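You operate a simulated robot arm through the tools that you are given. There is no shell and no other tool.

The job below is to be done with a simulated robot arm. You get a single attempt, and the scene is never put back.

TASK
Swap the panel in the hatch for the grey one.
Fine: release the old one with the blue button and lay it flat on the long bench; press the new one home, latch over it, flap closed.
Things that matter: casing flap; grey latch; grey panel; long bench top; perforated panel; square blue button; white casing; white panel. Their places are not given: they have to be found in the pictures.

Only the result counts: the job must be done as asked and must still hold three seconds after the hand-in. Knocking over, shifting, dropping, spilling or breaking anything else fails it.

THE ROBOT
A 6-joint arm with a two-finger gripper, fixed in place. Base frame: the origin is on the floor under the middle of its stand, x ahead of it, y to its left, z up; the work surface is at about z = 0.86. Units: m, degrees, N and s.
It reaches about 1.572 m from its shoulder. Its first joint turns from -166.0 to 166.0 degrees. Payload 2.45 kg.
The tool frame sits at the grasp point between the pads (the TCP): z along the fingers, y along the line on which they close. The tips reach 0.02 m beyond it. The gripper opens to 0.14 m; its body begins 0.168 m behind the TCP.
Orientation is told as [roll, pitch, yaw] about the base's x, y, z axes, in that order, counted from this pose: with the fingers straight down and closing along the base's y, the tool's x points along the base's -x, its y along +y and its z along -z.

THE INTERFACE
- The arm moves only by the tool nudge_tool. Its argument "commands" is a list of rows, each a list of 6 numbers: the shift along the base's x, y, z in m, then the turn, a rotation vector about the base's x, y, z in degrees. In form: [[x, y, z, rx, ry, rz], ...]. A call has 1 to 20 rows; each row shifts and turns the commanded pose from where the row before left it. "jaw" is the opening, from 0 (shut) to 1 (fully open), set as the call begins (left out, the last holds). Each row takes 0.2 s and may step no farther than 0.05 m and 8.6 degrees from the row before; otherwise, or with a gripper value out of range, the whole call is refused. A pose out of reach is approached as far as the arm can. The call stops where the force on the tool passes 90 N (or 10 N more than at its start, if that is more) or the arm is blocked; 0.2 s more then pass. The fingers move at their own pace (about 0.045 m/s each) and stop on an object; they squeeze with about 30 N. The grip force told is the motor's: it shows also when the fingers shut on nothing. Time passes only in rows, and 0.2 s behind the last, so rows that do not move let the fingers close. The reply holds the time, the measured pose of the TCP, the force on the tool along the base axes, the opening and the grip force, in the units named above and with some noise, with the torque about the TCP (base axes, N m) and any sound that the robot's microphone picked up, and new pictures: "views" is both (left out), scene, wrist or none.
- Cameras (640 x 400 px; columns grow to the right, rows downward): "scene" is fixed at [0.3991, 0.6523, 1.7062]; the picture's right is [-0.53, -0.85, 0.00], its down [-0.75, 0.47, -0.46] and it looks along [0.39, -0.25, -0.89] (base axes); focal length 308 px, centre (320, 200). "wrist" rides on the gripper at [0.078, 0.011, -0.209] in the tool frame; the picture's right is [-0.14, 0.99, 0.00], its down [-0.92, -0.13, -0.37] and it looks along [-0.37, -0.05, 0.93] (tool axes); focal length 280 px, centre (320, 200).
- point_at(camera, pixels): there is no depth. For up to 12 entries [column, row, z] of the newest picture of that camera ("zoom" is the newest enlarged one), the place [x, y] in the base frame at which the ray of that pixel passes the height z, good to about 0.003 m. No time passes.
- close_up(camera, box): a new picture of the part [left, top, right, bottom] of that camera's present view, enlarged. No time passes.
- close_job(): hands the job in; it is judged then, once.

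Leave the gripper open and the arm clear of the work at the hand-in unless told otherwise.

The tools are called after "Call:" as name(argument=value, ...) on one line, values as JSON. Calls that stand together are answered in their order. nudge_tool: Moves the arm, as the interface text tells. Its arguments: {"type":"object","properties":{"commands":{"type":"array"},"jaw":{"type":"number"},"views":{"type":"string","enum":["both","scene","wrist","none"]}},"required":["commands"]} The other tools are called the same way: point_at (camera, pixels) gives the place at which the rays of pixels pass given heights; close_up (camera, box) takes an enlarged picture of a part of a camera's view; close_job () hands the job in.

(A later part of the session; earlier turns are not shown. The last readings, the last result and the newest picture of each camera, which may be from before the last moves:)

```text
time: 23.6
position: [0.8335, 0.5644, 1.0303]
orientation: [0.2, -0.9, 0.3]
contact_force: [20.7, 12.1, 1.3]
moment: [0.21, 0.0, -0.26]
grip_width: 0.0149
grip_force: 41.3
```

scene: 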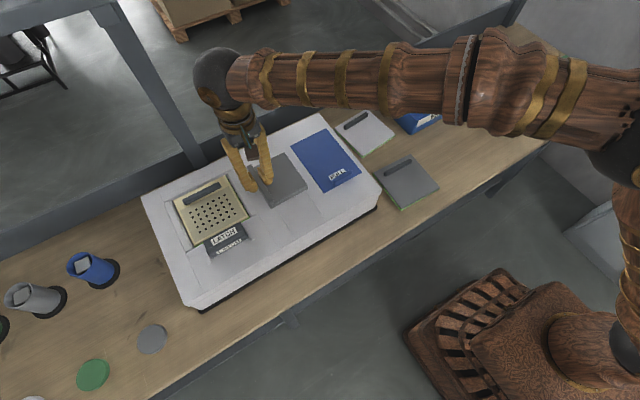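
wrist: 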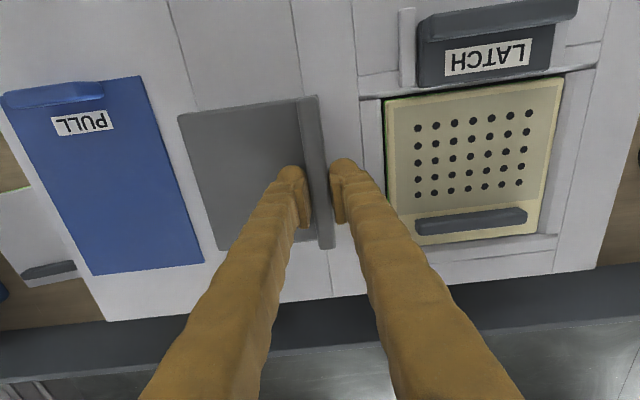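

The lip is held (15 mm thick) and the flap is rigid sideways, so it doesn't slide in y. I test lifting: a small arc about a hinge on the −y edge (y≈0.457).

Call:
nudge_tool(commands=[[0, -0.0005, 0.0038, 2, 0, 0], [0, -0.0016, 0.0037, 2, 0, 0]], views="wrist")

```text
time: 24.2
position: [0.8358, 0.5611, 1.0373]
orientation: [4.1, -0.8, 0.3]
contact_force: [9.6, 20.8, 9.3]
moment: [0.02, -0.08, -0.29]
grip_width: 0.0148
grip_force: 41.4
```

wrist: 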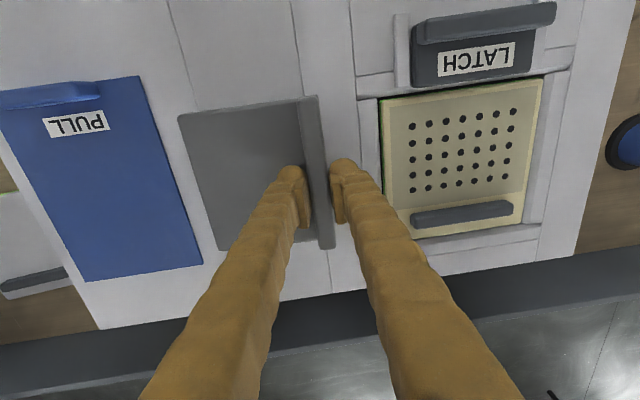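

The flap follows the gripper (it stays fixed in the wrist picture while the casing moves), giving a hinge at about y 0.461, z 0.983. I continue along that arc to about 22°.

Call:
nudge_tool(commands=[[0, -0.0052, 0.0102, 6, 0, 0], [0, -0.0072, 0.0095, 6, 0, 0], [0, -0.0082, 0.0086, 6, 0, 0]], views="both")

```text
time: 25.0
position: [0.8342, 0.5413, 1.0674]
orientation: [22.1, -0.9, -0.2]
contact_force: [22.1, 21.3, 16.9]
moment: [0.18, -0.34, -0.47]
grip_width: 0.015
grip_force: 40.7
```

scene: 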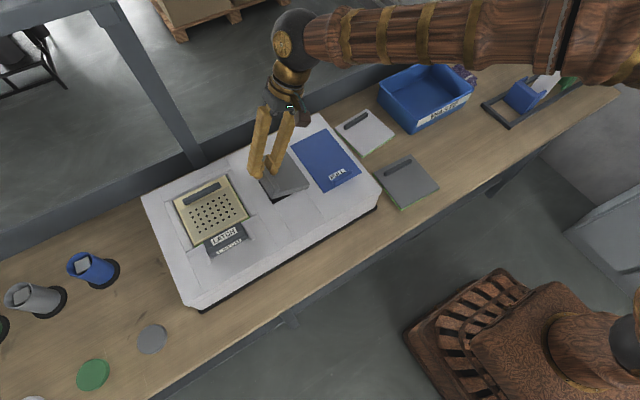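
wrist: 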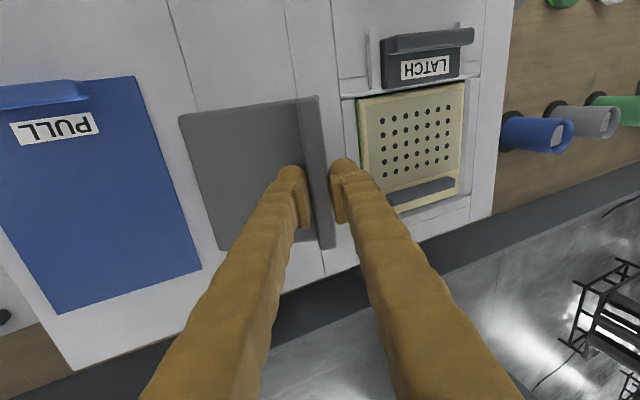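

The flap is swinging open (22°). Forces are moderate (~20 N outward), so I shift slightly outward and continue to 46°.

Call:
nudge_tool(commands=[[0.001, -0.0075, 0.0087, 6, 0, 0], [0, -0.0095, 0.0069, 6, 0, 0], [0, -0.0104, 0.0058, 6, 0, 0], [0, -0.011, 0.0046, 6, 0, 0]], views="both")

```text
time: 26.0
position: [0.8352, 0.5024, 1.0938]
orientation: [46.2, -0.7, -0.3]
contact_force: [-14.5, 9.5, 21.1]
moment: [0.08, 0.12, -0.23]
grip_width: 0.015
grip_force: 41.1
```

scene: 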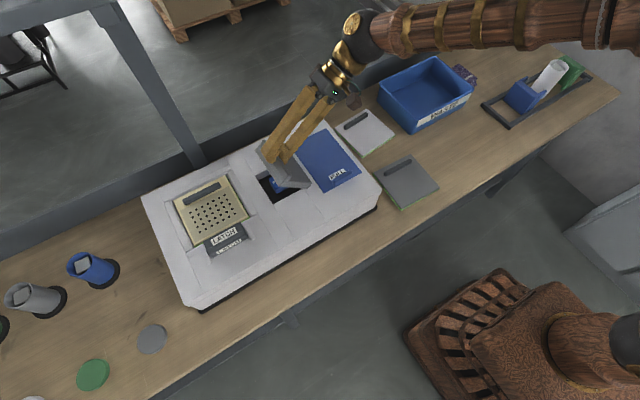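
wrist: 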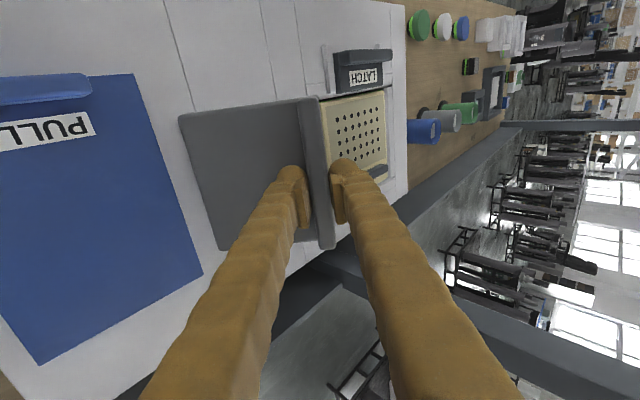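

The blue button is now visible in the well at about (275,187) in the scene view. I continue the swing to about 76°.

Call:
nudge_tool(commands=[[-0.0007, -0.0108, 0.0045, 6, 0, 0], [0, -0.0115, 0.0026, 6, 0, 0], [0, -0.0118, 0.0012, 6, 0, 0], [0, -0.0119, 0.0, 6, 0, 0], [0, -0.0118, -0.0012, 6, 0, 0]], views="both")

```text
time: 27.2
position: [0.8343, 0.4437, 1.1015]
orientation: [76.2, -0.6, -0.8]
contact_force: [-1.7, -2.1, 39.8]
moment: [0.38, 0.26, -0.01]
grip_width: 0.0151
grip_force: 41.0
```

scene: 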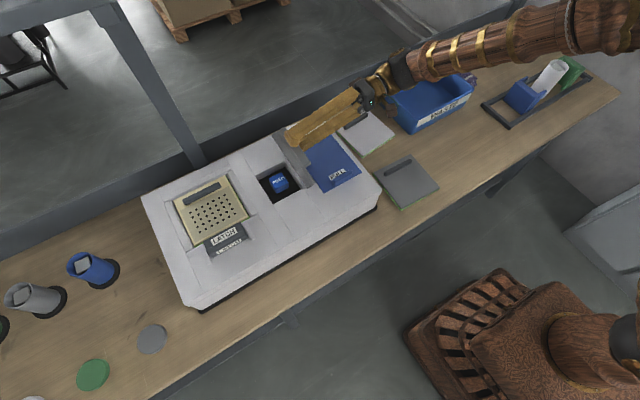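
wrist: 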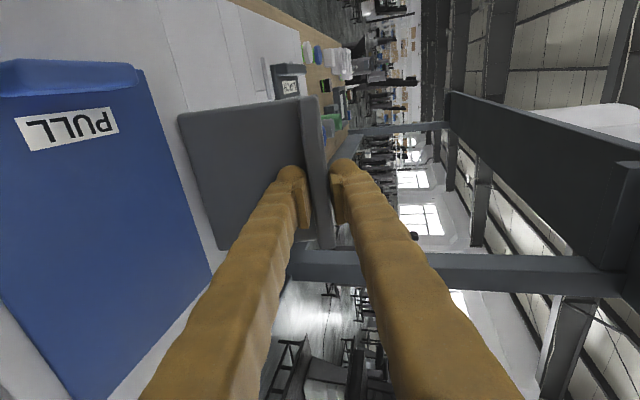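

The well with the blue button is exposed at (280,183). I refit the hinge to (0.458, 0.989) and continue to about 94°, relieving the upward force by 2 mm.

Call:
nudge_tool(commands=[[0, -0.0117, 0.0, 6, 0, 0], [0, -0.0114, -0.0034, 6, 0, 0], [0, -0.011, -0.0045, 6, 0, 0]], views="both")

```text
time: 28.0
position: [0.836, 0.4098, 1.0924]
orientation: [94.1, -0.2, -0.8]
contact_force: [-15.5, -11.1, 24.5]
moment: [0.22, 0.13, 0.44]
grip_width: 0.0151
grip_force: 40.9
```

scene: 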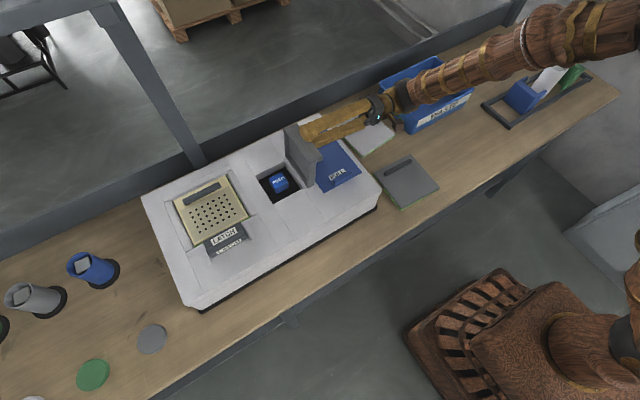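
wrist: 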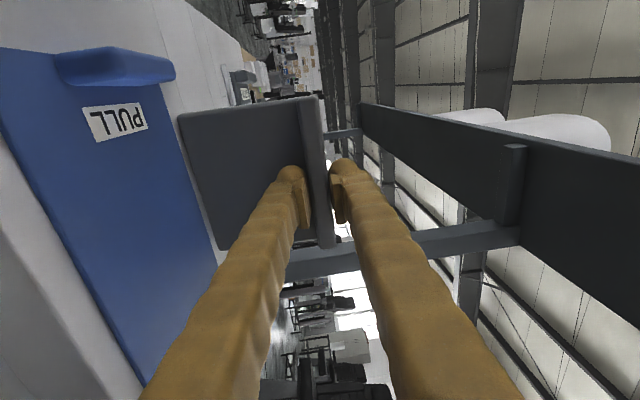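

The flap is at ~94°. Before tilting further I check how high and where the waste bin is compared with the gripper, from the scene picture.

Call:
point_at(camera="scene", pixels=[[378, 85, 0.96], [411, 130, 0.96], [432, 57, 0.96], [473, 97, 0.96], [414, 133, 0.87], [272, 183, 0.95], [288, 178, 0.95], [280, 192, 0.95]])

Call:
close_up(camera="scene", box=[240, 110, 360, 220])

```text
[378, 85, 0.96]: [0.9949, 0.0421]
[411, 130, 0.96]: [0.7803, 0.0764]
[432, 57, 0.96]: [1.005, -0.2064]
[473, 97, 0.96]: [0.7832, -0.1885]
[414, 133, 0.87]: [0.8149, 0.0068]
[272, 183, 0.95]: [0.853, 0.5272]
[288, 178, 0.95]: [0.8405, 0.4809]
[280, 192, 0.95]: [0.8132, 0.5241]
```

```text
3.64 times, centred on (300, 165) of scene
```

zoom: 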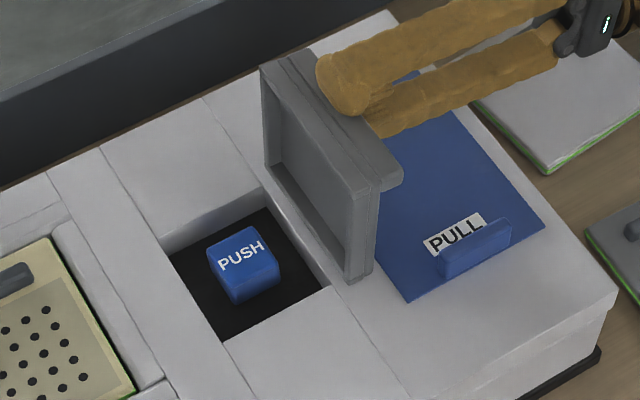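

The "PUSH" button is clearly visible in the well, and the flap is a hollow lid. The bin is at y<0.08, so there is still clearance. I tilt another 6° and watch for a stop.

Call:
nudge_tool(commands=[[0.0005, -0.0103, -0.0052, 6, 0, 0]], views="scene")

```text
time: 28.4
position: [0.8358, 0.4002, 1.0857]
orientation: [100.1, -0.1, -0.7]
contact_force: [-28.5, -11.9, 19.7]
moment: [0.13, 0.0, 0.72]
grip_width: 0.015
grip_force: 41.2
```

scene: 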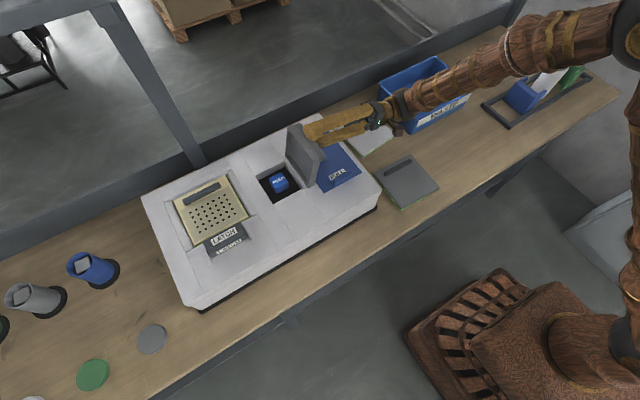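

No stop felt yet at 100°, past vertical. Further tilt would bring the wrist close to the bin, so I open the fingers slowly here and see whether the flap stays.

Call:
nudge_tool(commands=[[-0.001, 0, 0, 0, 0, 0], [0, 0, 0, 0, 0, 0], [0, 0, 0, 0, 0, 0]], jaw=0.35, views="both")

```text
time: 29.2
position: [0.8362, 0.3995, 1.0874]
orientation: [100.1, 0.0, -0.8]
contact_force: [0.4, -0.4, 0.5]
moment: [0.01, -0.03, 0.01]
grip_width: 0.0492
grip_force: 0.0
```

scene: 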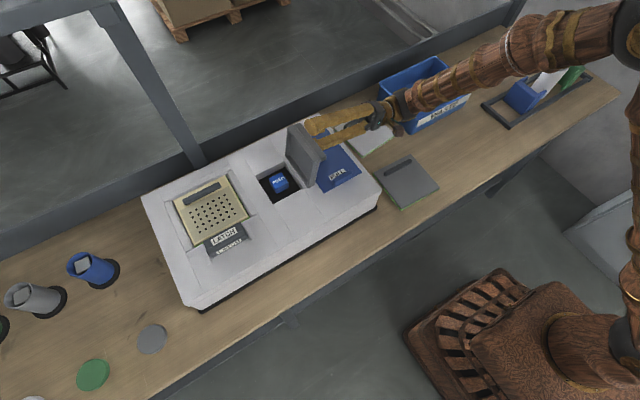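
wrist: 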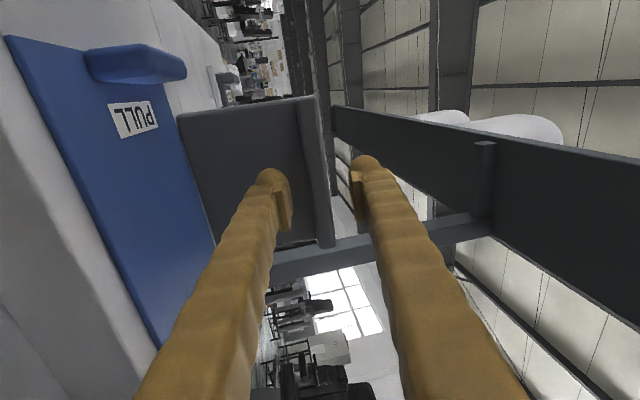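

The flap stays put with zero force (friction hinge). I pull the fingers out along −y, then rise while turning the tool back to fingers-down.

Call:
nudge_tool(commands=[[0, -0.02, -0.001, 0, 0, 0], [0, -0.02, 0, 0, 0, 0], [0, 0, 0.02, -8.35, 0, 0], [0, 0, 0.02, -8.35, 0, 0], [0, 0, 0.02, -8.35, 0, 0], [0, 0, 0.02, -8.35, 0, 0], [0, 0, 0.02, -8.35, 0, 0], [0, 0, 0.02, -8.35, 0, 0], [0, 0, 0.02, -8.35, 0, 0], [0, 0, 0.01, -8.35, 0, 0], [0, 0, 0.01, -8.35, 0, 0], [0, 0, 0.01, -8.35, 0, 0], [0, 0, 0.01, -8.35, 0, 0], [0, 0, 0, -8.3, 0, 0], [0, 0, 0, 0, 0, 0]], views="both")

```text
time: 32.4
position: [0.8354, 0.3596, 1.2654]
orientation: [-0.2, -0.8, 0.3]
contact_force: [0.2, -0.1, -0.4]
moment: [0.01, -0.03, 0.02]
grip_width: 0.0489
grip_force: 0.0
```

scene: 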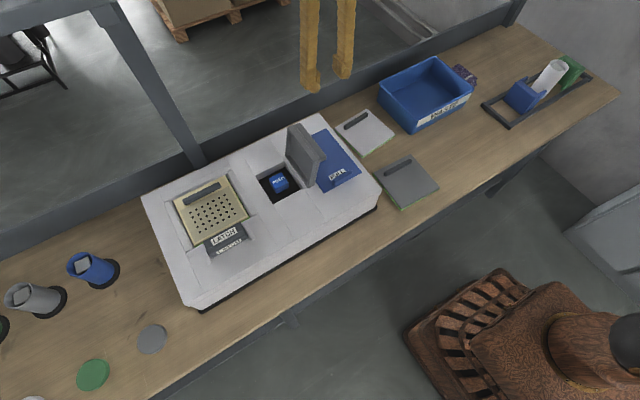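
wrist: 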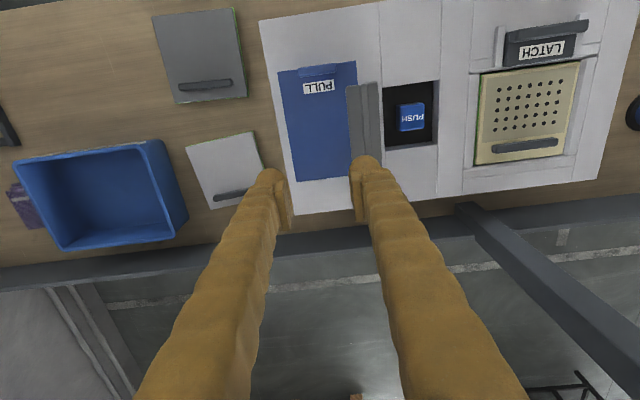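

The flap stays open. Now I locate the button: scene centre about (280,182), wrist centre about (412,116).

Call:
close_up(camera="scene", box=[250, 150, 330, 210])

Call:
close_up(camera="wrist", box=[340, 60, 460, 160])

Call:
point_at(camera="wrist", pixels=[[399, 106, 0.94], [399, 106, 0.97], [424, 103, 0.94], [424, 103, 0.97], [400, 130, 0.94], [400, 130, 0.97], [426, 129, 0.94], [426, 129, 0.97]])

```text
6.67 times, centred on (290, 180) of scene
```

zoom: 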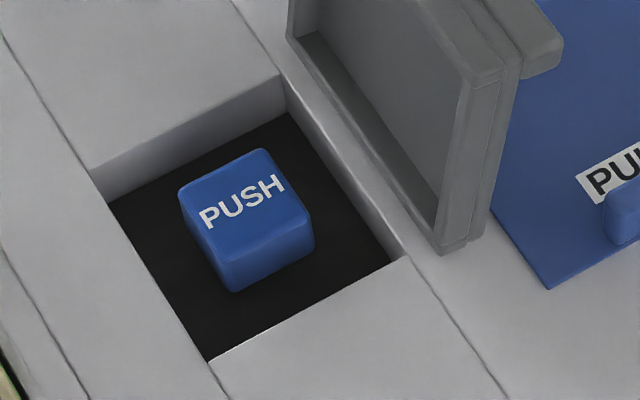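

```text
4.00 times, centred on (400, 110) of wrist
```

zoom: 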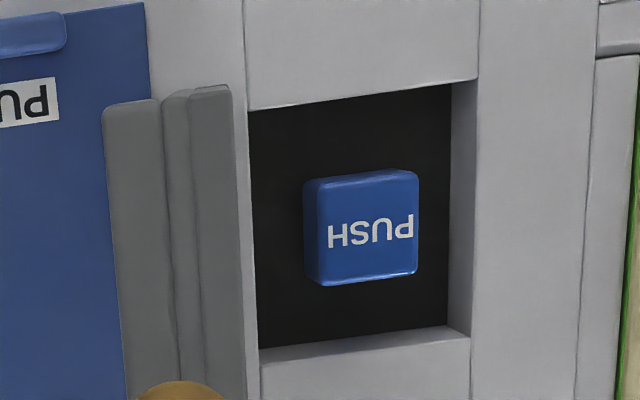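

```text
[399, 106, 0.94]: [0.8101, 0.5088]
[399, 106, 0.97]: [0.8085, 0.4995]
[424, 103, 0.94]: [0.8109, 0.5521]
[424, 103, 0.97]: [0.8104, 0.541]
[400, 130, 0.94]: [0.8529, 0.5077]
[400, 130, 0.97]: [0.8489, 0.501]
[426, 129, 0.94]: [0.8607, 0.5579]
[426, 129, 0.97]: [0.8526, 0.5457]
```

Call:
point_at(camera="wrist", pixels=[[412.5, 117, 0.92], [412.5, 117, 0.94], [412.5, 117, 0.96], [412.5, 117, 0.98]])

Call:
point_at(camera="scene", pixels=[[278.8, 180.4, 0.92], [278.8, 180.4, 0.94], [278.8, 180.4, 0.96], [278.8, 180.4, 0.98]])

```text
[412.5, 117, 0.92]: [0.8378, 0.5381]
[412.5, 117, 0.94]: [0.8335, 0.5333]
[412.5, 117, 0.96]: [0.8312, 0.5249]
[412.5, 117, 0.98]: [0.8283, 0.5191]
```

```text
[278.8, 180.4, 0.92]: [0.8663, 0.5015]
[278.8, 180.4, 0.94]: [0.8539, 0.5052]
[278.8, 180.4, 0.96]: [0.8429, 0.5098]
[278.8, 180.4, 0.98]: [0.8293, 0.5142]
```

Both rays meet near z≈0.985 at about (0.828, 0.517): that's the button top. I close the fingers, move over the button at safe height, and lower to just above it.

Call:
nudge_tool(commands=[[-0.0016, 0.039, 0, 0, 0, 0], [-0.0016, 0.039, 0, 0, 0, 0], [-0.0016, 0.039, 0, 0, 0, 0], [-0.0016, 0.04, 0, 0, 0, 0], [0, 0, -0.045, 0, 0, 0], [0, 0, -0.045, 0, 0, 0], [0, 0, -0.045, 0, 0, 0], [0, 0, -0.045, 0, 0, 0], [0, 0, -0.03, 0, 0, 0], [0, 0, 0, 0, 0, 0]], jaw=0, views="both")

```text
time: 34.6
position: [0.8289, 0.5165, 1.054]
orientation: [-0.1, -0.9, 0.3]
contact_force: [-0.5, 0.6, -0.5]
moment: [0.02, 0.02, 0.02]
grip_width: 0.0
grip_force: 29.7
```

scene: 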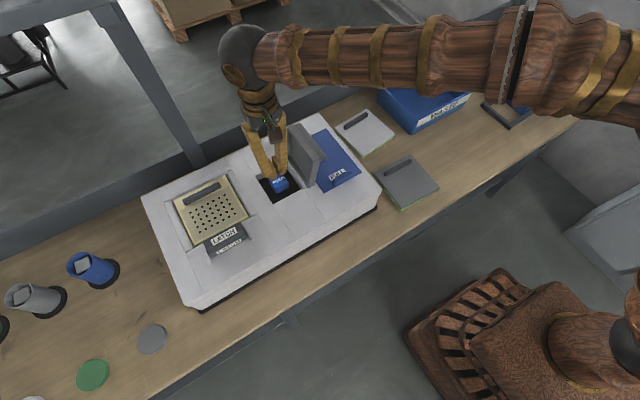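
wrist: 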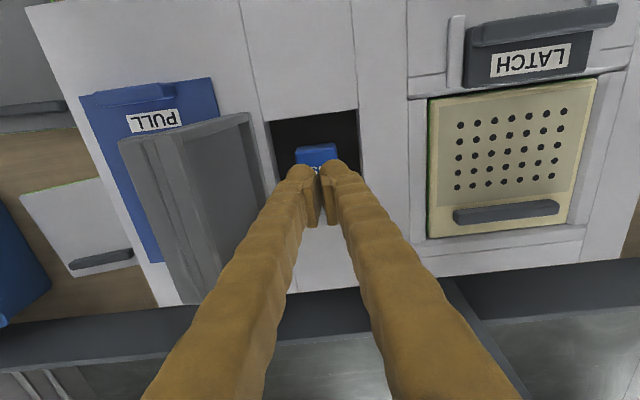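

The fingers are above the button. I lower 30 mm, then press down in small steps listening for a click.

Call:
nudge_tool(commands=[[0, 0, -0.02, 0, 0, 0], [0, 0, -0.015, 0, 0, 0], [0, 0, -0.005, 0, 0, 0]], views="wrist")

Call:
nudge_tool(commands=[[0, 0, -0.003, 0, 0, 0], [0, 0, -0.003, 0, 0, 0]], views="none")

Call:
nudge_tool(commands=[[0, 0, -0.003, 0, 0, 0], [0, 0, -0.003, 0, 0, 0]], views="none")

```text
time: 35.4
position: [0.8285, 0.5138, 1.0152]
orientation: [0.0, -0.8, 0.3]
contact_force: [0.7, -0.2, 0.3]
moment: [-0.01, -0.01, 0.02]
grip_width: 0.0
grip_force: 29.4
```

wrist: 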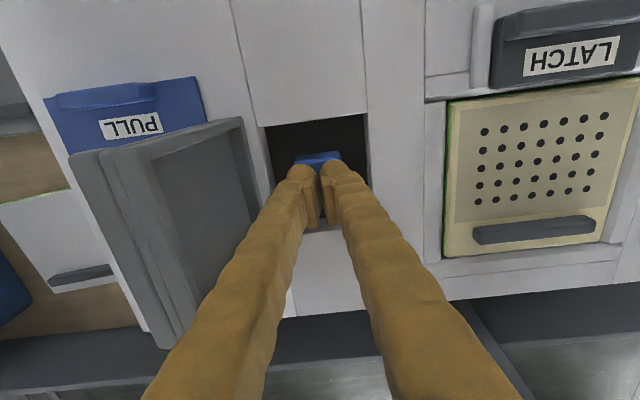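

```text
time: 36.0
position: [0.827, 0.5152, 1.0107]
orientation: [-0.1, -0.9, 0.3]
contact_force: [1.0, -1.0, 2.9]
moment: [0.02, -0.01, -0.01]
grip_width: 0.006
grip_force: 29.4
```

```text
time: 36.6
position: [0.8281, 0.5156, 1.0055]
orientation: [-0.1, -0.9, 0.4]
contact_force: [-3.5, -8.6, 24.0]
moment: [-0.17, 0.23, 0.05]
grip_width: 0.006
grip_force: 29.5
heard: click
```

Click heard: the button released the panel. I rise and go look at the hatch.

Call:
nudge_tool(commands=[[0, 0, 0.03, 0, 0, 0], [0, 0, 0.045, 0, 0, 0], [0, 0, 0.045, 0, 0, 0], [0, 0, 0.045, 0, 0, 0], [-0.03, 0.03, 0.0, 0, 0, 0], [-0.03, 0.03, 0.0, 0, 0, 0], [-0.03, 0.03, 0, 0, 0, 0], [-0.03, 0.03, 0, 0, 0, 0], [-0.02, 0.04, 0, 0, 0, 0], [0, 0, 0, 0, 0, 0]], jaw=1, views="both")

```text
time: 38.8
position: [0.6868, 0.6791, 1.1681]
orientation: [-0.2, -0.8, 0.3]
contact_force: [-0.5, 0.2, 1.0]
moment: [0.01, 0.05, 0.01]
grip_width: 0.14
grip_force: 0.0
```

scene: 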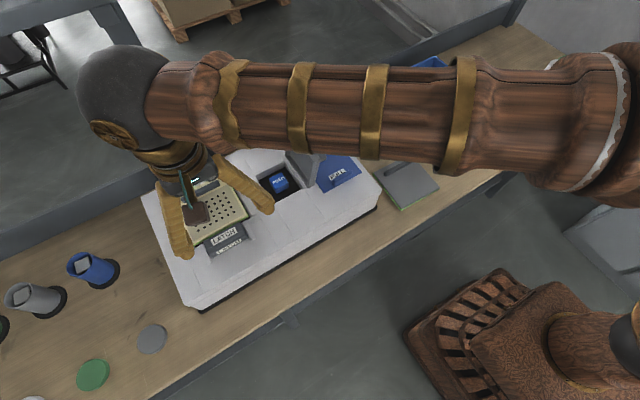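
wrist: 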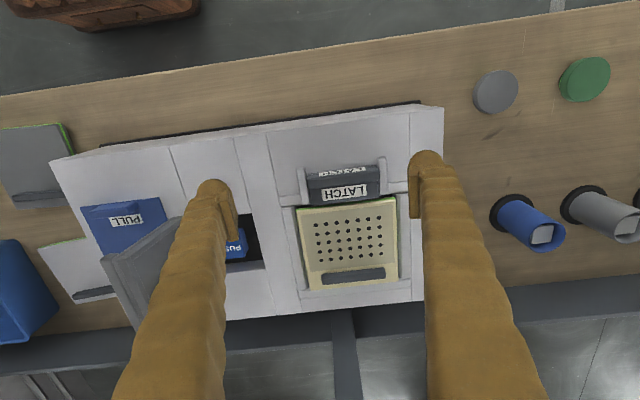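

Call:
close_up(camera="wrist", box=[270, 150, 430, 310])

Call:
close_up(camera="scene", box=[160, 160, 280, 270])

```text
2.50 times, centred on (350, 230) of wrist
```

zoom: 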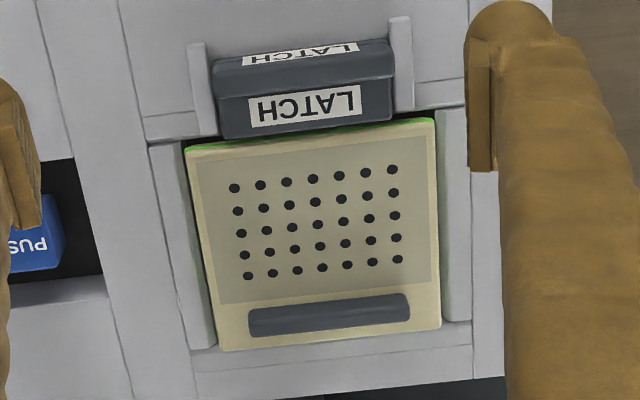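

```text
3.64 times, centred on (220, 215) of scene
```

zoom: 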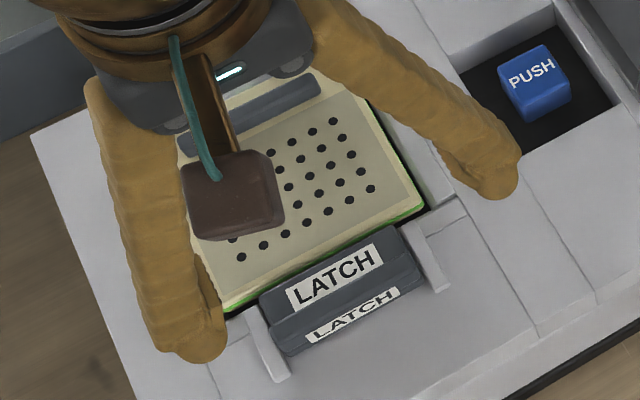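

The panel has popped up (a wider green edge shows). Now I measure the panel handle, the grey panel, and look for a free spot on the bench for the old panel.

Call:
point_at(camera="wrist", pixels=[[310, 280, 1.01], [385, 268, 1.01], [309, 275, 1.01], [383, 267, 1.01], [311, 284.5, 1.0], [386, 278, 1.0], [284, 210.5, 0.99], [384, 197.5, 0.99], [299, 290, 0.99], [397, 279, 0.99]])

Call:
point_at(camera="scene", pixels=[[401, 210, 0.86], [438, 186, 0.86], [413, 155, 0.87], [375, 172, 0.87], [470, 150, 0.86], [480, 130, 0.86], [500, 160, 0.86], [455, 165, 0.86], [483, 105, 0.86], [510, 127, 0.86], [590, 75, 0.86]])

Call:
close_up(camera="wrist", box=[0, 100, 140, 320])

```text
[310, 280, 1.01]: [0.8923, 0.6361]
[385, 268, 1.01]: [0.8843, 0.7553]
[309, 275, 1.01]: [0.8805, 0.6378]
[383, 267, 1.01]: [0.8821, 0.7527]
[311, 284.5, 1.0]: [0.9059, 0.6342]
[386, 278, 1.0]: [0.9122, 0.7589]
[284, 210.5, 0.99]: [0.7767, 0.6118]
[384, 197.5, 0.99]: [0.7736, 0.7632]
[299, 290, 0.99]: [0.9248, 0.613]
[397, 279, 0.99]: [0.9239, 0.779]
```

```text
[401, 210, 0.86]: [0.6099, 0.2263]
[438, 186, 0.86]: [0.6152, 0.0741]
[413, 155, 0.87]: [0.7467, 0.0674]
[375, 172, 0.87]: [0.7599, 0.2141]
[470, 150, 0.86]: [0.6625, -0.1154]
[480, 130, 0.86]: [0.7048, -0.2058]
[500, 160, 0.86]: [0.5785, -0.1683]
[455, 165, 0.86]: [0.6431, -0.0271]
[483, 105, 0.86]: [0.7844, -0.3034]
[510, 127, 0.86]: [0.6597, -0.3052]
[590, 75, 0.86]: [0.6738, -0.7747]
```

```text
1.82 times, centred on (70, 210) of wrist
```

zoom: 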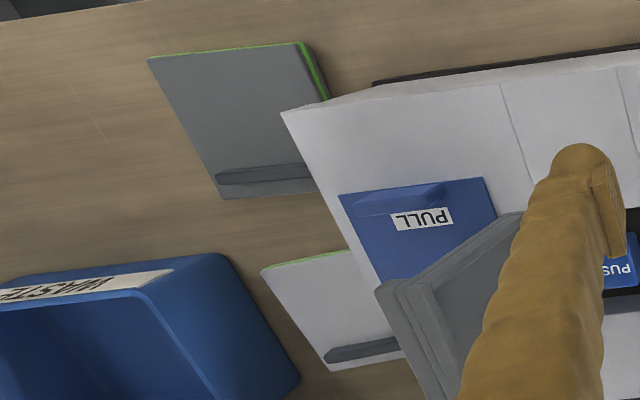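

The hatch panel spans about x 0.775–0.925, y 0.613–0.765, with its handle near x≈0.897 along y. The grey panel is at about (0.683, 0.145), and a free bench spot exists around (0.66, −0.10). To grip the handle I need the fingers closing along x, so I yaw by −90° at a safe height.

Call:
nudge_tool(commands=[[0.01, 0, 0.008, 0, 0, -8.2], [0.01, 0, 0.008, 0, 0, -8.2], [0.01, 0, 0.008, 0, 0, -8.2], [0.01, 0, 0.008, 0, 0, -8.2], [0.01, 0, 0.008, 0, 0, -8.2], [0.01, 0, 0.0, 0, 0, -8.2], [0.01, 0, 0.0, 0, 0, -8.2], [0.01, 0, 0.0, 0, 0, -8.2], [0.01, 0, 0, 0, 0, -8.2], [0.01, 0, 0, 0, 0, -8.2], [0.01, 0, 0, 0, 0, -8.3], [0, 0, 0, 0, 0, 0]], views="both")

```text
time: 41.4
position: [0.7983, 0.6776, 1.2082]
orientation: [-0.2, -0.7, -90.1]
contact_force: [0.9, 0.2, -0.6]
moment: [0.04, -0.01, 0.0]
grip_width: 0.1403
grip_force: 0.1
```

scene: 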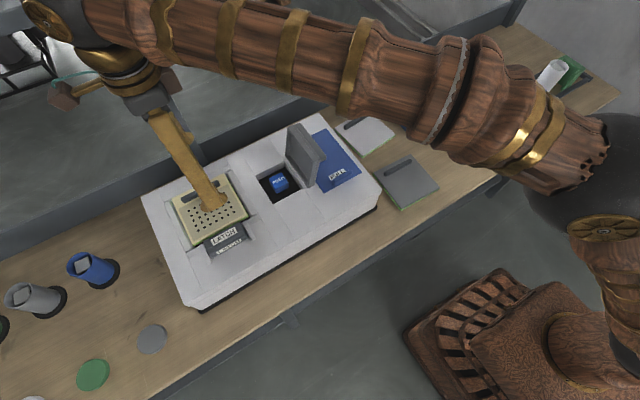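
wrist: 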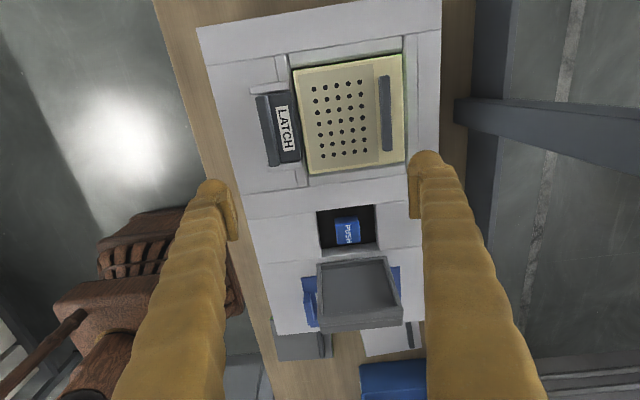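

Yaw −90° works. In this view the picture's right is +x and up is +y; the handle is at about (385,113). I enlarge and measure it.

Call:
close_up(camera="wrist", box=[250, 30, 450, 210])

Call:
close_up(camera="scene", box=[160, 160, 280, 270])

```text
2.22 times, centred on (350, 120) of wrist
```

zoom: 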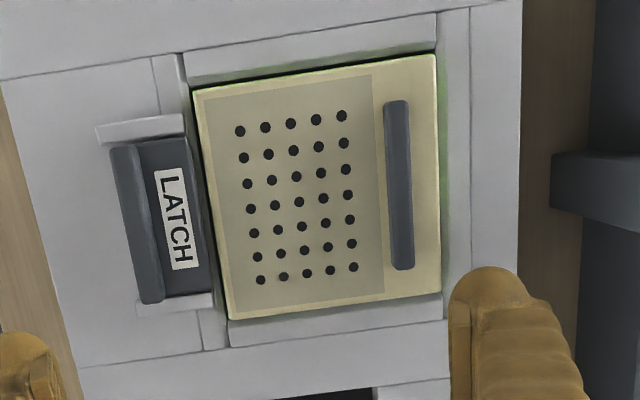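

```text
3.64 times, centred on (220, 215) of scene
```

zoom: 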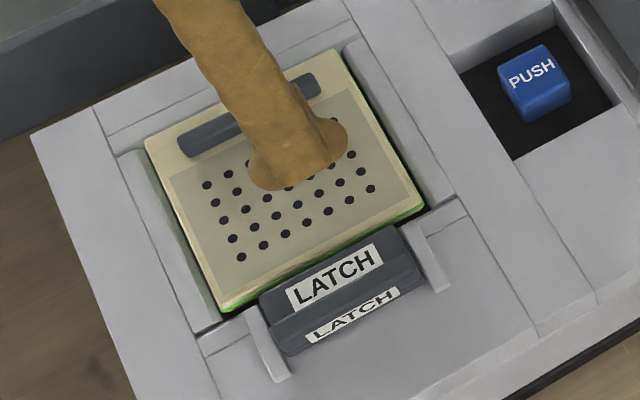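

I query the panel corners and handle from both views at a few heights to find how far the panel is up.

Call:
point_at(camera="wrist", pixels=[[292.4, 70.5, 0.98], [292.4, 70.5, 1.0], [310.4, 174, 0.98], [310.4, 174, 1.0], [404, 161.85, 0.98], [404, 161.85, 1.0], [401.75, 55.65, 0.98], [401.75, 55.65, 1.0], [386, 113.7, 1.0], [386, 113.7, 1.02], [384.6, 76.4, 1.01], [388, 150.6, 1.01]])

Call:
point_at(camera="scene", pixels=[[193, 242.5, 0.98], [193, 242.5, 1.0], [248, 215, 0.98], [248, 215, 1.0], [226.3, 174.3, 0.98], [226.3, 174.3, 1.0], [172.5, 198.5, 0.98], [172.5, 198.5, 1.0], [183, 197.5, 1.01], [220, 180, 1.01]])

```text
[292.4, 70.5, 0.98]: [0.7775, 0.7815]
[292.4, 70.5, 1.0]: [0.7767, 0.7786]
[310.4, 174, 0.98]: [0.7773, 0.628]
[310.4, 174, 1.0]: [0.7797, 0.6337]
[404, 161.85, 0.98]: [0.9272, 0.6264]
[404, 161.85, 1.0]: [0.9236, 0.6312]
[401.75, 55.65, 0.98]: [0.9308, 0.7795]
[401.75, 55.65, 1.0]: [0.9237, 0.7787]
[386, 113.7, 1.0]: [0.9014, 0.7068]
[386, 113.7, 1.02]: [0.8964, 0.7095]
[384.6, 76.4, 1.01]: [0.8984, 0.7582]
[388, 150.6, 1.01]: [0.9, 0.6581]
```

```text
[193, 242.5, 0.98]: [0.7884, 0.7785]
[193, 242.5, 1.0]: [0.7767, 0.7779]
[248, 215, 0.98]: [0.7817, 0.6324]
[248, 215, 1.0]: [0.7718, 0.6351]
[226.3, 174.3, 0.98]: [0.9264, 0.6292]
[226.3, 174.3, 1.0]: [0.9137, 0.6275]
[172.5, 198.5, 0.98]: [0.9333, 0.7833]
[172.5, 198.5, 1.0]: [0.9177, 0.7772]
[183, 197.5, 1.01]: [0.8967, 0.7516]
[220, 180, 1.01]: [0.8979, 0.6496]
```

The panel spans x 0.777–0.926, y 0.630–0.779 (hatch centre ≈ (0.852, 0.705)), handle centre ≈ (0.8985, 0.706). I move above the handle with the jaw half open and come down partway.

Call:
nudge_tool(commands=[[0.04, 0.01, 0, 0, 0, 0], [0.04, 0.01, 0, 0, 0, 0], [0.02, 0.008, -0.03, 0, 0, 0], [0, 0, -0.045, 0, 0, 0], [0, 0, -0.045, 0, 0, 0], [0, 0, -0.035, 0, 0, 0], [0, 0, 0, 0, 0, 0]], jaw=0.4, views="both")

```text
time: 43.0
position: [0.8927, 0.6993, 1.0461]
orientation: [0.0, -0.7, -90.1]
contact_force: [-0.3, -0.8, 1.8]
moment: [0.06, 0.01, 0.01]
grip_width: 0.0559
grip_force: 0.0
out of reach, approached as far as the arm can: row 2
```

scene: 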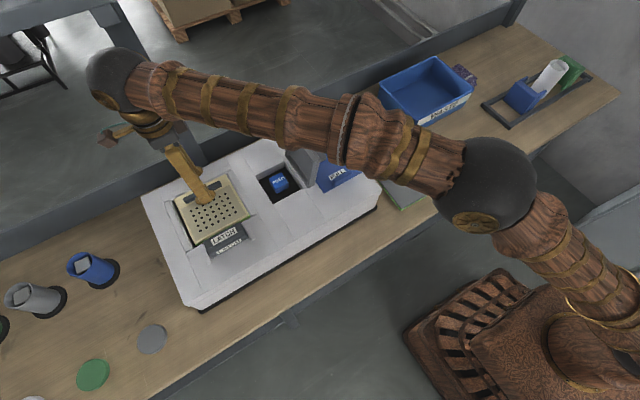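
wrist: 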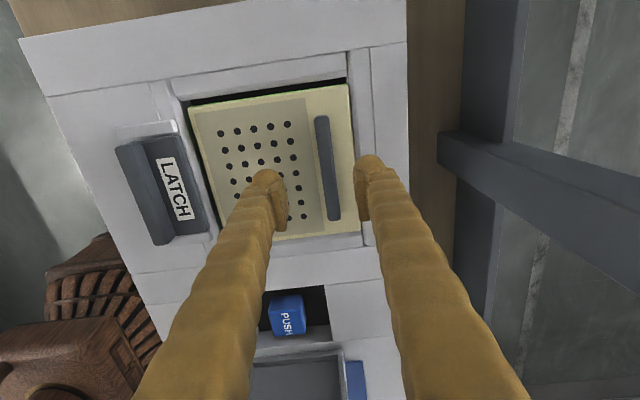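

The arm stopped ~6 mm short of the intended x because of reach at height; now lower, I correct +6 mm x, +5 mm y while descending.

Call:
nudge_tool(commands=[[0.003, 0.003, -0.008, 0, 0, 0], [0.003, 0.002, -0.007, 0, 0, 0], [0, 0, 0, 0, 0, 0]], views="both")

```text
time: 43.8
position: [0.8992, 0.7055, 1.0297]
orientation: [-0.1, -0.8, -90.0]
contact_force: [-0.9, -0.3, 0.7]
moment: [0.03, 0.0, -0.01]
grip_width: 0.0562
grip_force: 0.0
```

scene: 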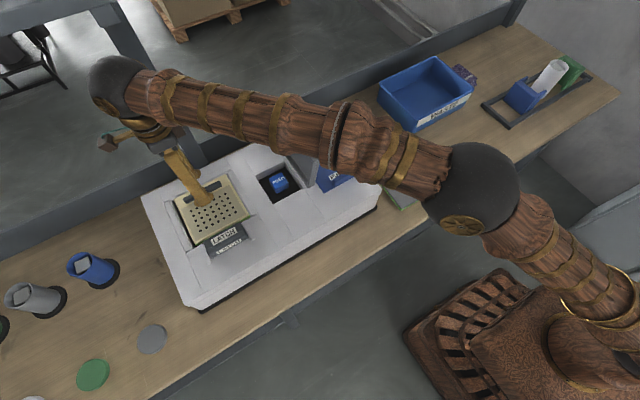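
wrist: 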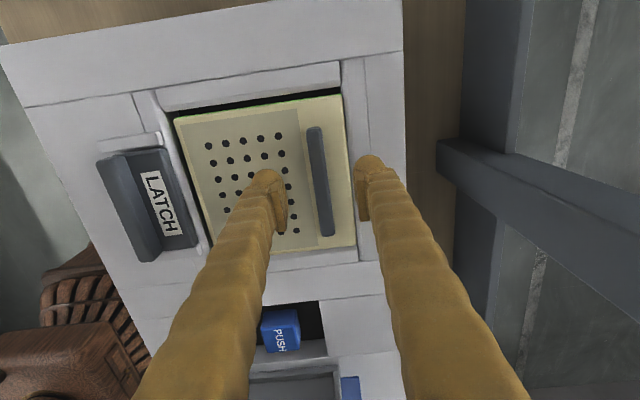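

Handle is centred between the fingers. I lower by small steps watching the force.

Call:
nudge_tool(commands=[[0, 0, -0.004, 0, 0, 0], [0, 0, -0.004, 0, 0, 0]], views="none")

Call:
nudge_tool(commands=[[0, 0, -0.003, 0, 0, 0]], views="none")

Call:
nudge_tool(commands=[[0, 0, -0.002, 0, 0, 0]], views="none")

```text
time: 44.4
position: [0.8984, 0.7084, 1.0198]
orientation: [-0.1, -0.8, -89.9]
contact_force: [0.1, -0.1, -0.2]
moment: [-0.01, -0.01, 0.02]
grip_width: 0.0562
grip_force: 0.0
```

```text
time: 44.8
position: [0.8988, 0.7063, 1.0186]
orientation: [-0.1, -0.9, -90.0]
contact_force: [0.1, -0.5, -0.2]
moment: [-0.02, -0.02, 0.02]
grip_width: 0.0559
grip_force: 0.1
```

```text
time: 45.2
position: [0.8995, 0.7079, 1.0168]
orientation: [-0.2, -0.8, -90.1]
contact_force: [-0.2, -0.5, 0.6]
moment: [-0.02, 0.0, 0.0]
grip_width: 0.0561
grip_force: 0.1
```

Tips at ≈0.996, just above the panel. I close on the handle.

Call:
nudge_tool(commands=[[0, 0, 0, 0, 0, 0], [0, 0, 0, 0, 0, 0], [0, 0, 0, 0, 0, 0], [0, 0, 0, 0, 0, 0]], jaw=0, views="wrist")

```text
time: 46.2
position: [0.8995, 0.7082, 1.0188]
orientation: [0.0, -0.7, -89.9]
contact_force: [1.2, 0.7, 19.8]
moment: [0.13, -0.06, 0.01]
grip_width: 0.0063
grip_force: 25.0
```

wrist: 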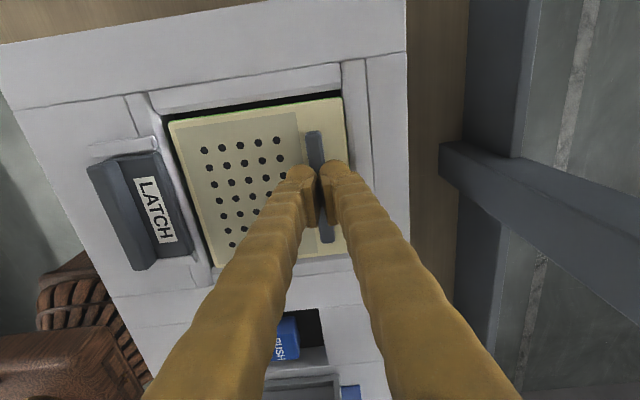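

The fingers closed to 6 mm and were pushed up: they rode onto the handle's rounded top, so I was too high. I reopen and go lower until the tips touch the panel.

Call:
nudge_tool(commands=[[0, 0, 0.002, 0, 0, 0], [0, 0, 0, 0, 0, 0], [0, 0, 0, 0, 0, 0], [0, 0, 0, 0, 0, 0]], jaw=0.4, views="wrist")

Call:
nudge_tool(commands=[[0, 0, -0.004, 0, 0, 0], [0, 0, -0.002, 0, 0, 0]], views="none")

Call:
nudge_tool(commands=[[0, 0, -0.002, 0, 0, 0]], views="none")

Call:
nudge_tool(commands=[[0, 0, -0.002, 0, 0, 0]], views="none")

```text
time: 47.2
position: [0.9001, 0.708, 1.0192]
orientation: [-0.1, -0.8, -90.0]
contact_force: [0.2, -0.7, 0.8]
moment: [0.01, -0.01, 0.0]
grip_width: 0.0561
grip_force: 0.0
```

wrist: 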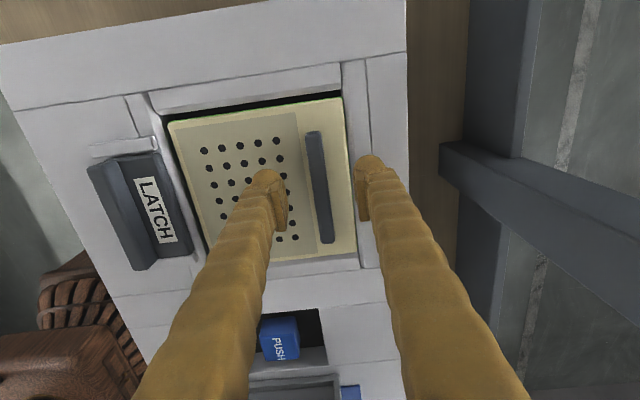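

```text
time: 47.8
position: [0.899, 0.7086, 1.0148]
orientation: [-0.1, -0.8, -89.9]
contact_force: [1.2, 0.4, -0.8]
moment: [0.0, 0.02, 0.01]
grip_width: 0.056
grip_force: 0.0
```

```text
time: 48.2
position: [0.8993, 0.7084, 1.0134]
orientation: [-0.1, -0.7, -89.9]
contact_force: [0.0, 0.3, -0.2]
moment: [-0.02, -0.03, -0.02]
grip_width: 0.0562
grip_force: 0.0
```

```text
time: 48.6
position: [0.9006, 0.709, 1.0093]
orientation: [-0.1, -0.8, -90.1]
contact_force: [-0.6, -0.6, 1.0]
moment: [0.02, -0.01, 0.01]
grip_width: 0.0559
grip_force: 0.0
```

No contact yet at tips ≈0.990. Continuing by 2 mm steps.

Call:
nudge_tool(commands=[[0, 0, -0.002, 0, 0, 0]], views="none")

Call:
nudge_tool(commands=[[0, 0, -0.002, 0, 0, 0]], views="none")

Call:
nudge_tool(commands=[[0, 0, -0.0015, 0, 0, 0]], views="none")

```text
time: 49.0
position: [0.9006, 0.7072, 1.0079]
orientation: [-0.1, -0.8, -90.0]
contact_force: [0.0, 0.7, -1.4]
moment: [0.03, -0.01, -0.03]
grip_width: 0.0562
grip_force: 0.1
```

```text
time: 49.4
position: [0.8989, 0.7087, 1.0062]
orientation: [-0.1, -0.8, -90.0]
contact_force: [0.7, -0.5, -0.6]
moment: [-0.01, -0.01, 0.02]
grip_width: 0.0561
grip_force: 0.1
```

```text
time: 49.8
position: [0.9001, 0.708, 1.0047]
orientation: [-0.1, -0.9, -90.0]
contact_force: [-1.2, -0.5, 3.1]
moment: [0.04, -0.07, -0.04]
grip_width: 0.0555
grip_force: 0.1
```

The +x finger just touches (tips ≈0.985). I lift 0.7 mm and close on the handle.

Call:
nudge_tool(commands=[[0, 0, 0.0007, 0, 0, 0], [0, 0, 0, 0, 0, 0], [0, 0, 0, 0, 0, 0], [0, 0, 0, 0, 0, 0], [0, 0, 0, 0, 0, 0]], jaw=0, views="wrist")

```text
time: 51.0
position: [0.9001, 0.7094, 1.0046]
orientation: [-0.2, -0.9, -89.9]
contact_force: [-6.7, -1.2, -0.2]
moment: [-0.07, 0.1, -0.06]
grip_width: 0.0129
grip_force: 30.4
```

wrist: 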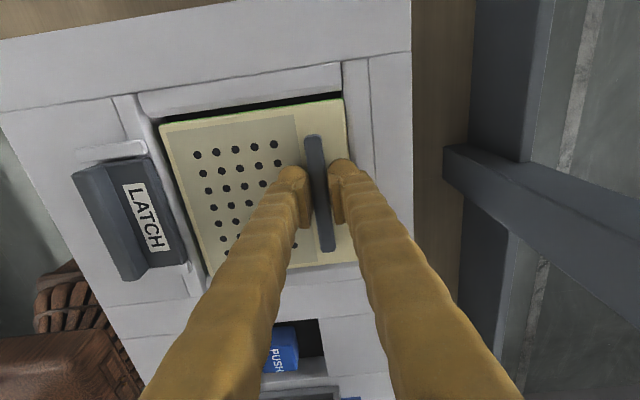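

The handle is gripped (13 mm). I lift slowly, 4 mm per step, and check.

Call:
nudge_tool(commands=[[0, 0, 0.004, 0, 0, 0], [0, 0, 0.004, 0, 0, 0], [0, 0, 0.004, 0, 0, 0], [0, 0, 0.004, 0, 0, 0]], views="both")

```text
time: 52.0
position: [0.8995, 0.7079, 1.022]
orientation: [-0.1, -0.8, -89.9]
contact_force: [-0.3, 0.4, -1.8]
moment: [0.0, -0.1, 0.04]
grip_width: 0.0131
grip_force: 30.1
```

scene: 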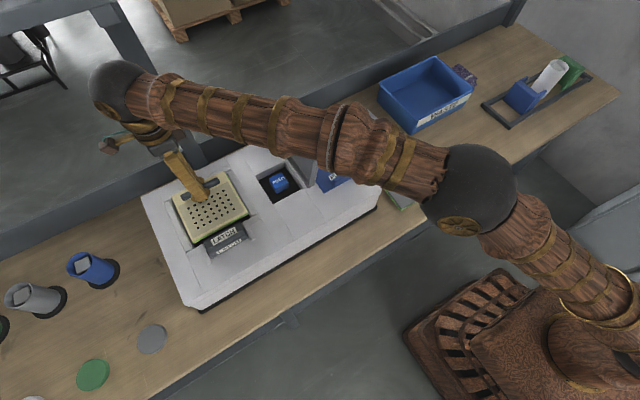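
wrist: 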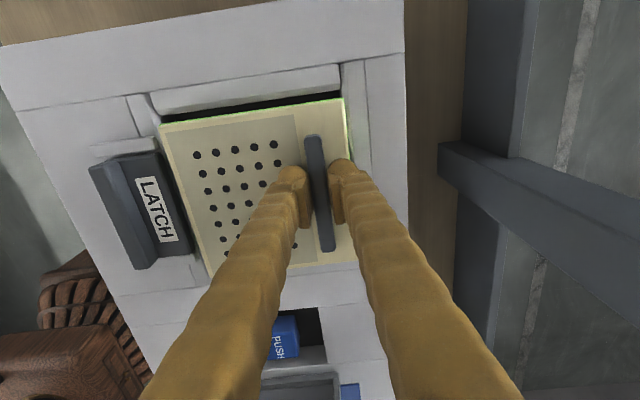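

The panel comes up with the gripper (about 1.8 N weight). I raise it clear of the latch, then draw it toward the robot, staying in front of the open flap.

Call:
nudge_tool(commands=[[0, 0, 0.02, 0, 0, 0], [0, 0, 0.03, 0, 0, 0], [-0.01, 0, 0.03, 0, 0, 0], [-0.035, 0, 0.02, 0, 0, 0], [-0.04, 0, 0.015, 0, 0, 0], [-0.04, 0, 0.015, 0, 0, 0], [-0.04, 0, 0.01, 0, 0, 0], [-0.035, 0, 0.01, 0, 0, 0], [0, 0, 0, 0, 0, 0]], views="both")

```text
time: 54.0
position: [0.7006, 0.7107, 1.1723]
orientation: [-0.1, -0.8, -90.0]
contact_force: [-0.2, -0.2, -2.0]
moment: [-0.01, -0.07, 0.05]
grip_width: 0.0131
grip_force: 30.3
```

scene: 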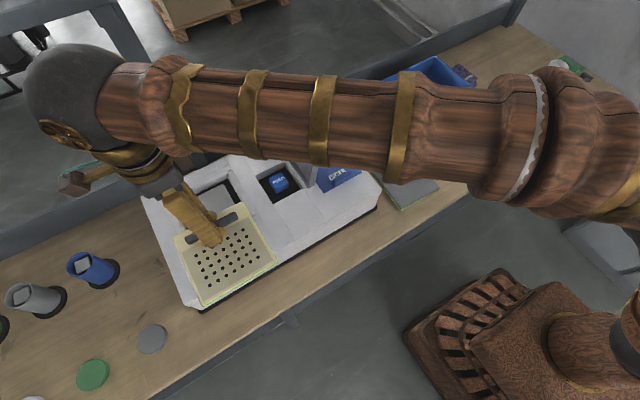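
wrist: 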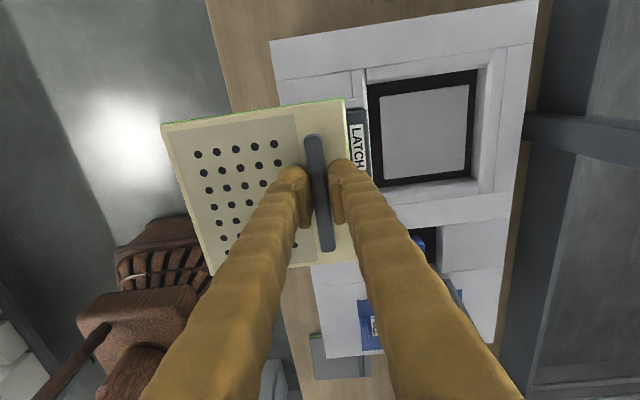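

The old panel is out and held level. I carry it along −y in front of the flap to above the free spot near y≈−0.10.

Call:
nudge_tool(commands=[[0, -0.0475, 0, 0, 0, 0], [0, -0.0475, 0, 0, 0, 0], [0, -0.0475, 0, 0, 0, 0], [0, -0.0475, 0, 0, 0, 0], [0, -0.0475, 0, 0, 0, 0], [0, -0.0475, 0, 0, 0, 0], [0, -0.0475, 0, 0, 0, 0], [0, -0.0475, 0, 0, 0, 0], [0, -0.0475, 0, 0, 0, 0], [0, -0.0475, 0, 0, 0, 0]], views="both")

```text
time: 56.2
position: [0.7043, 0.2323, 1.1715]
orientation: [0.0, -0.8, -89.9]
contact_force: [0.0, 0.3, -1.4]
moment: [0.01, -0.05, -0.02]
grip_width: 0.0129
grip_force: 30.0
```

scene: 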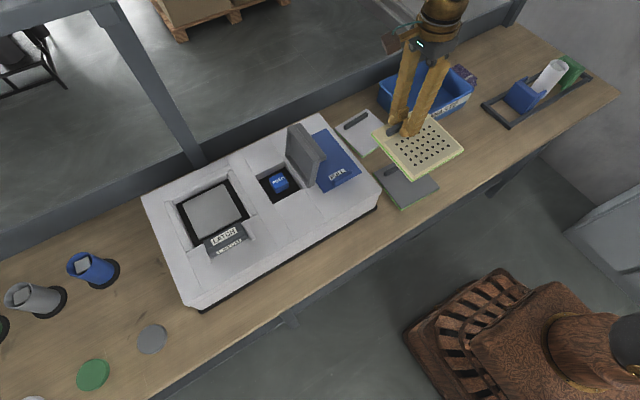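
wrist: 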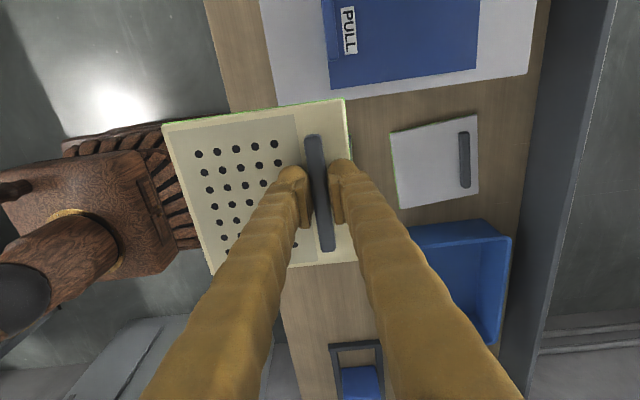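

Everything else is undisturbed. I continue toward y≈−0.10.

Call:
nudge_tool(commands=[[0, -0.0475, 0, 0, 0, 0], [0, -0.0475, 0, 0, 0, 0], [0, -0.0475, 0, 0, 0, 0], [0, -0.0475, 0, 0, 0, 0], [0, -0.0475, 0, 0, 0, 0], [0, -0.0475, 0, 0, 0, 0], [0, -0.0475, 0, 0, 0, 0], [0, 0, 0, 0, 0, 0]], views="both")

```text
time: 58.0
position: [0.6974, -0.1024, 1.174]
orientation: [-0.1, -0.8, -90.0]
contact_force: [0.4, 0.1, -1.9]
moment: [-0.02, -0.07, 0.02]
grip_width: 0.0129
grip_force: 30.1
```

scene: 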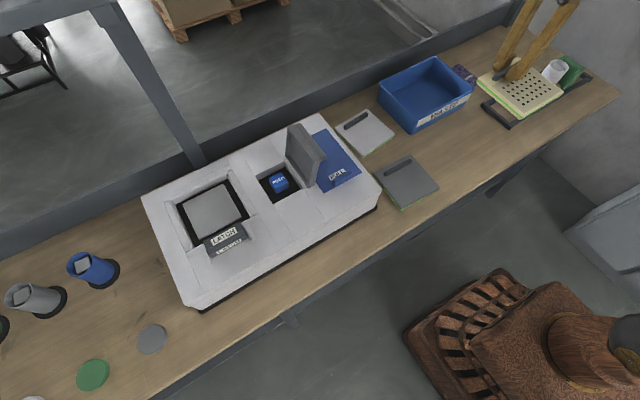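
wrist: 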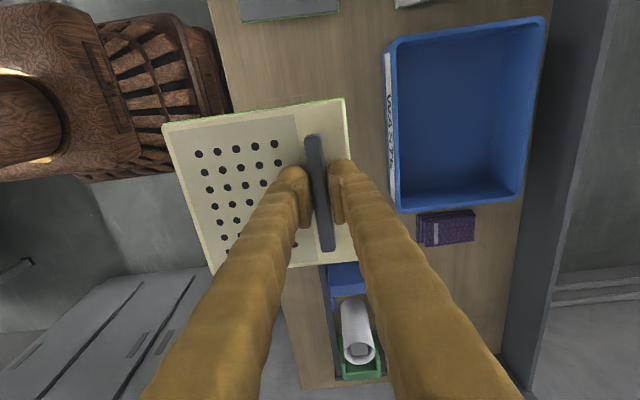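

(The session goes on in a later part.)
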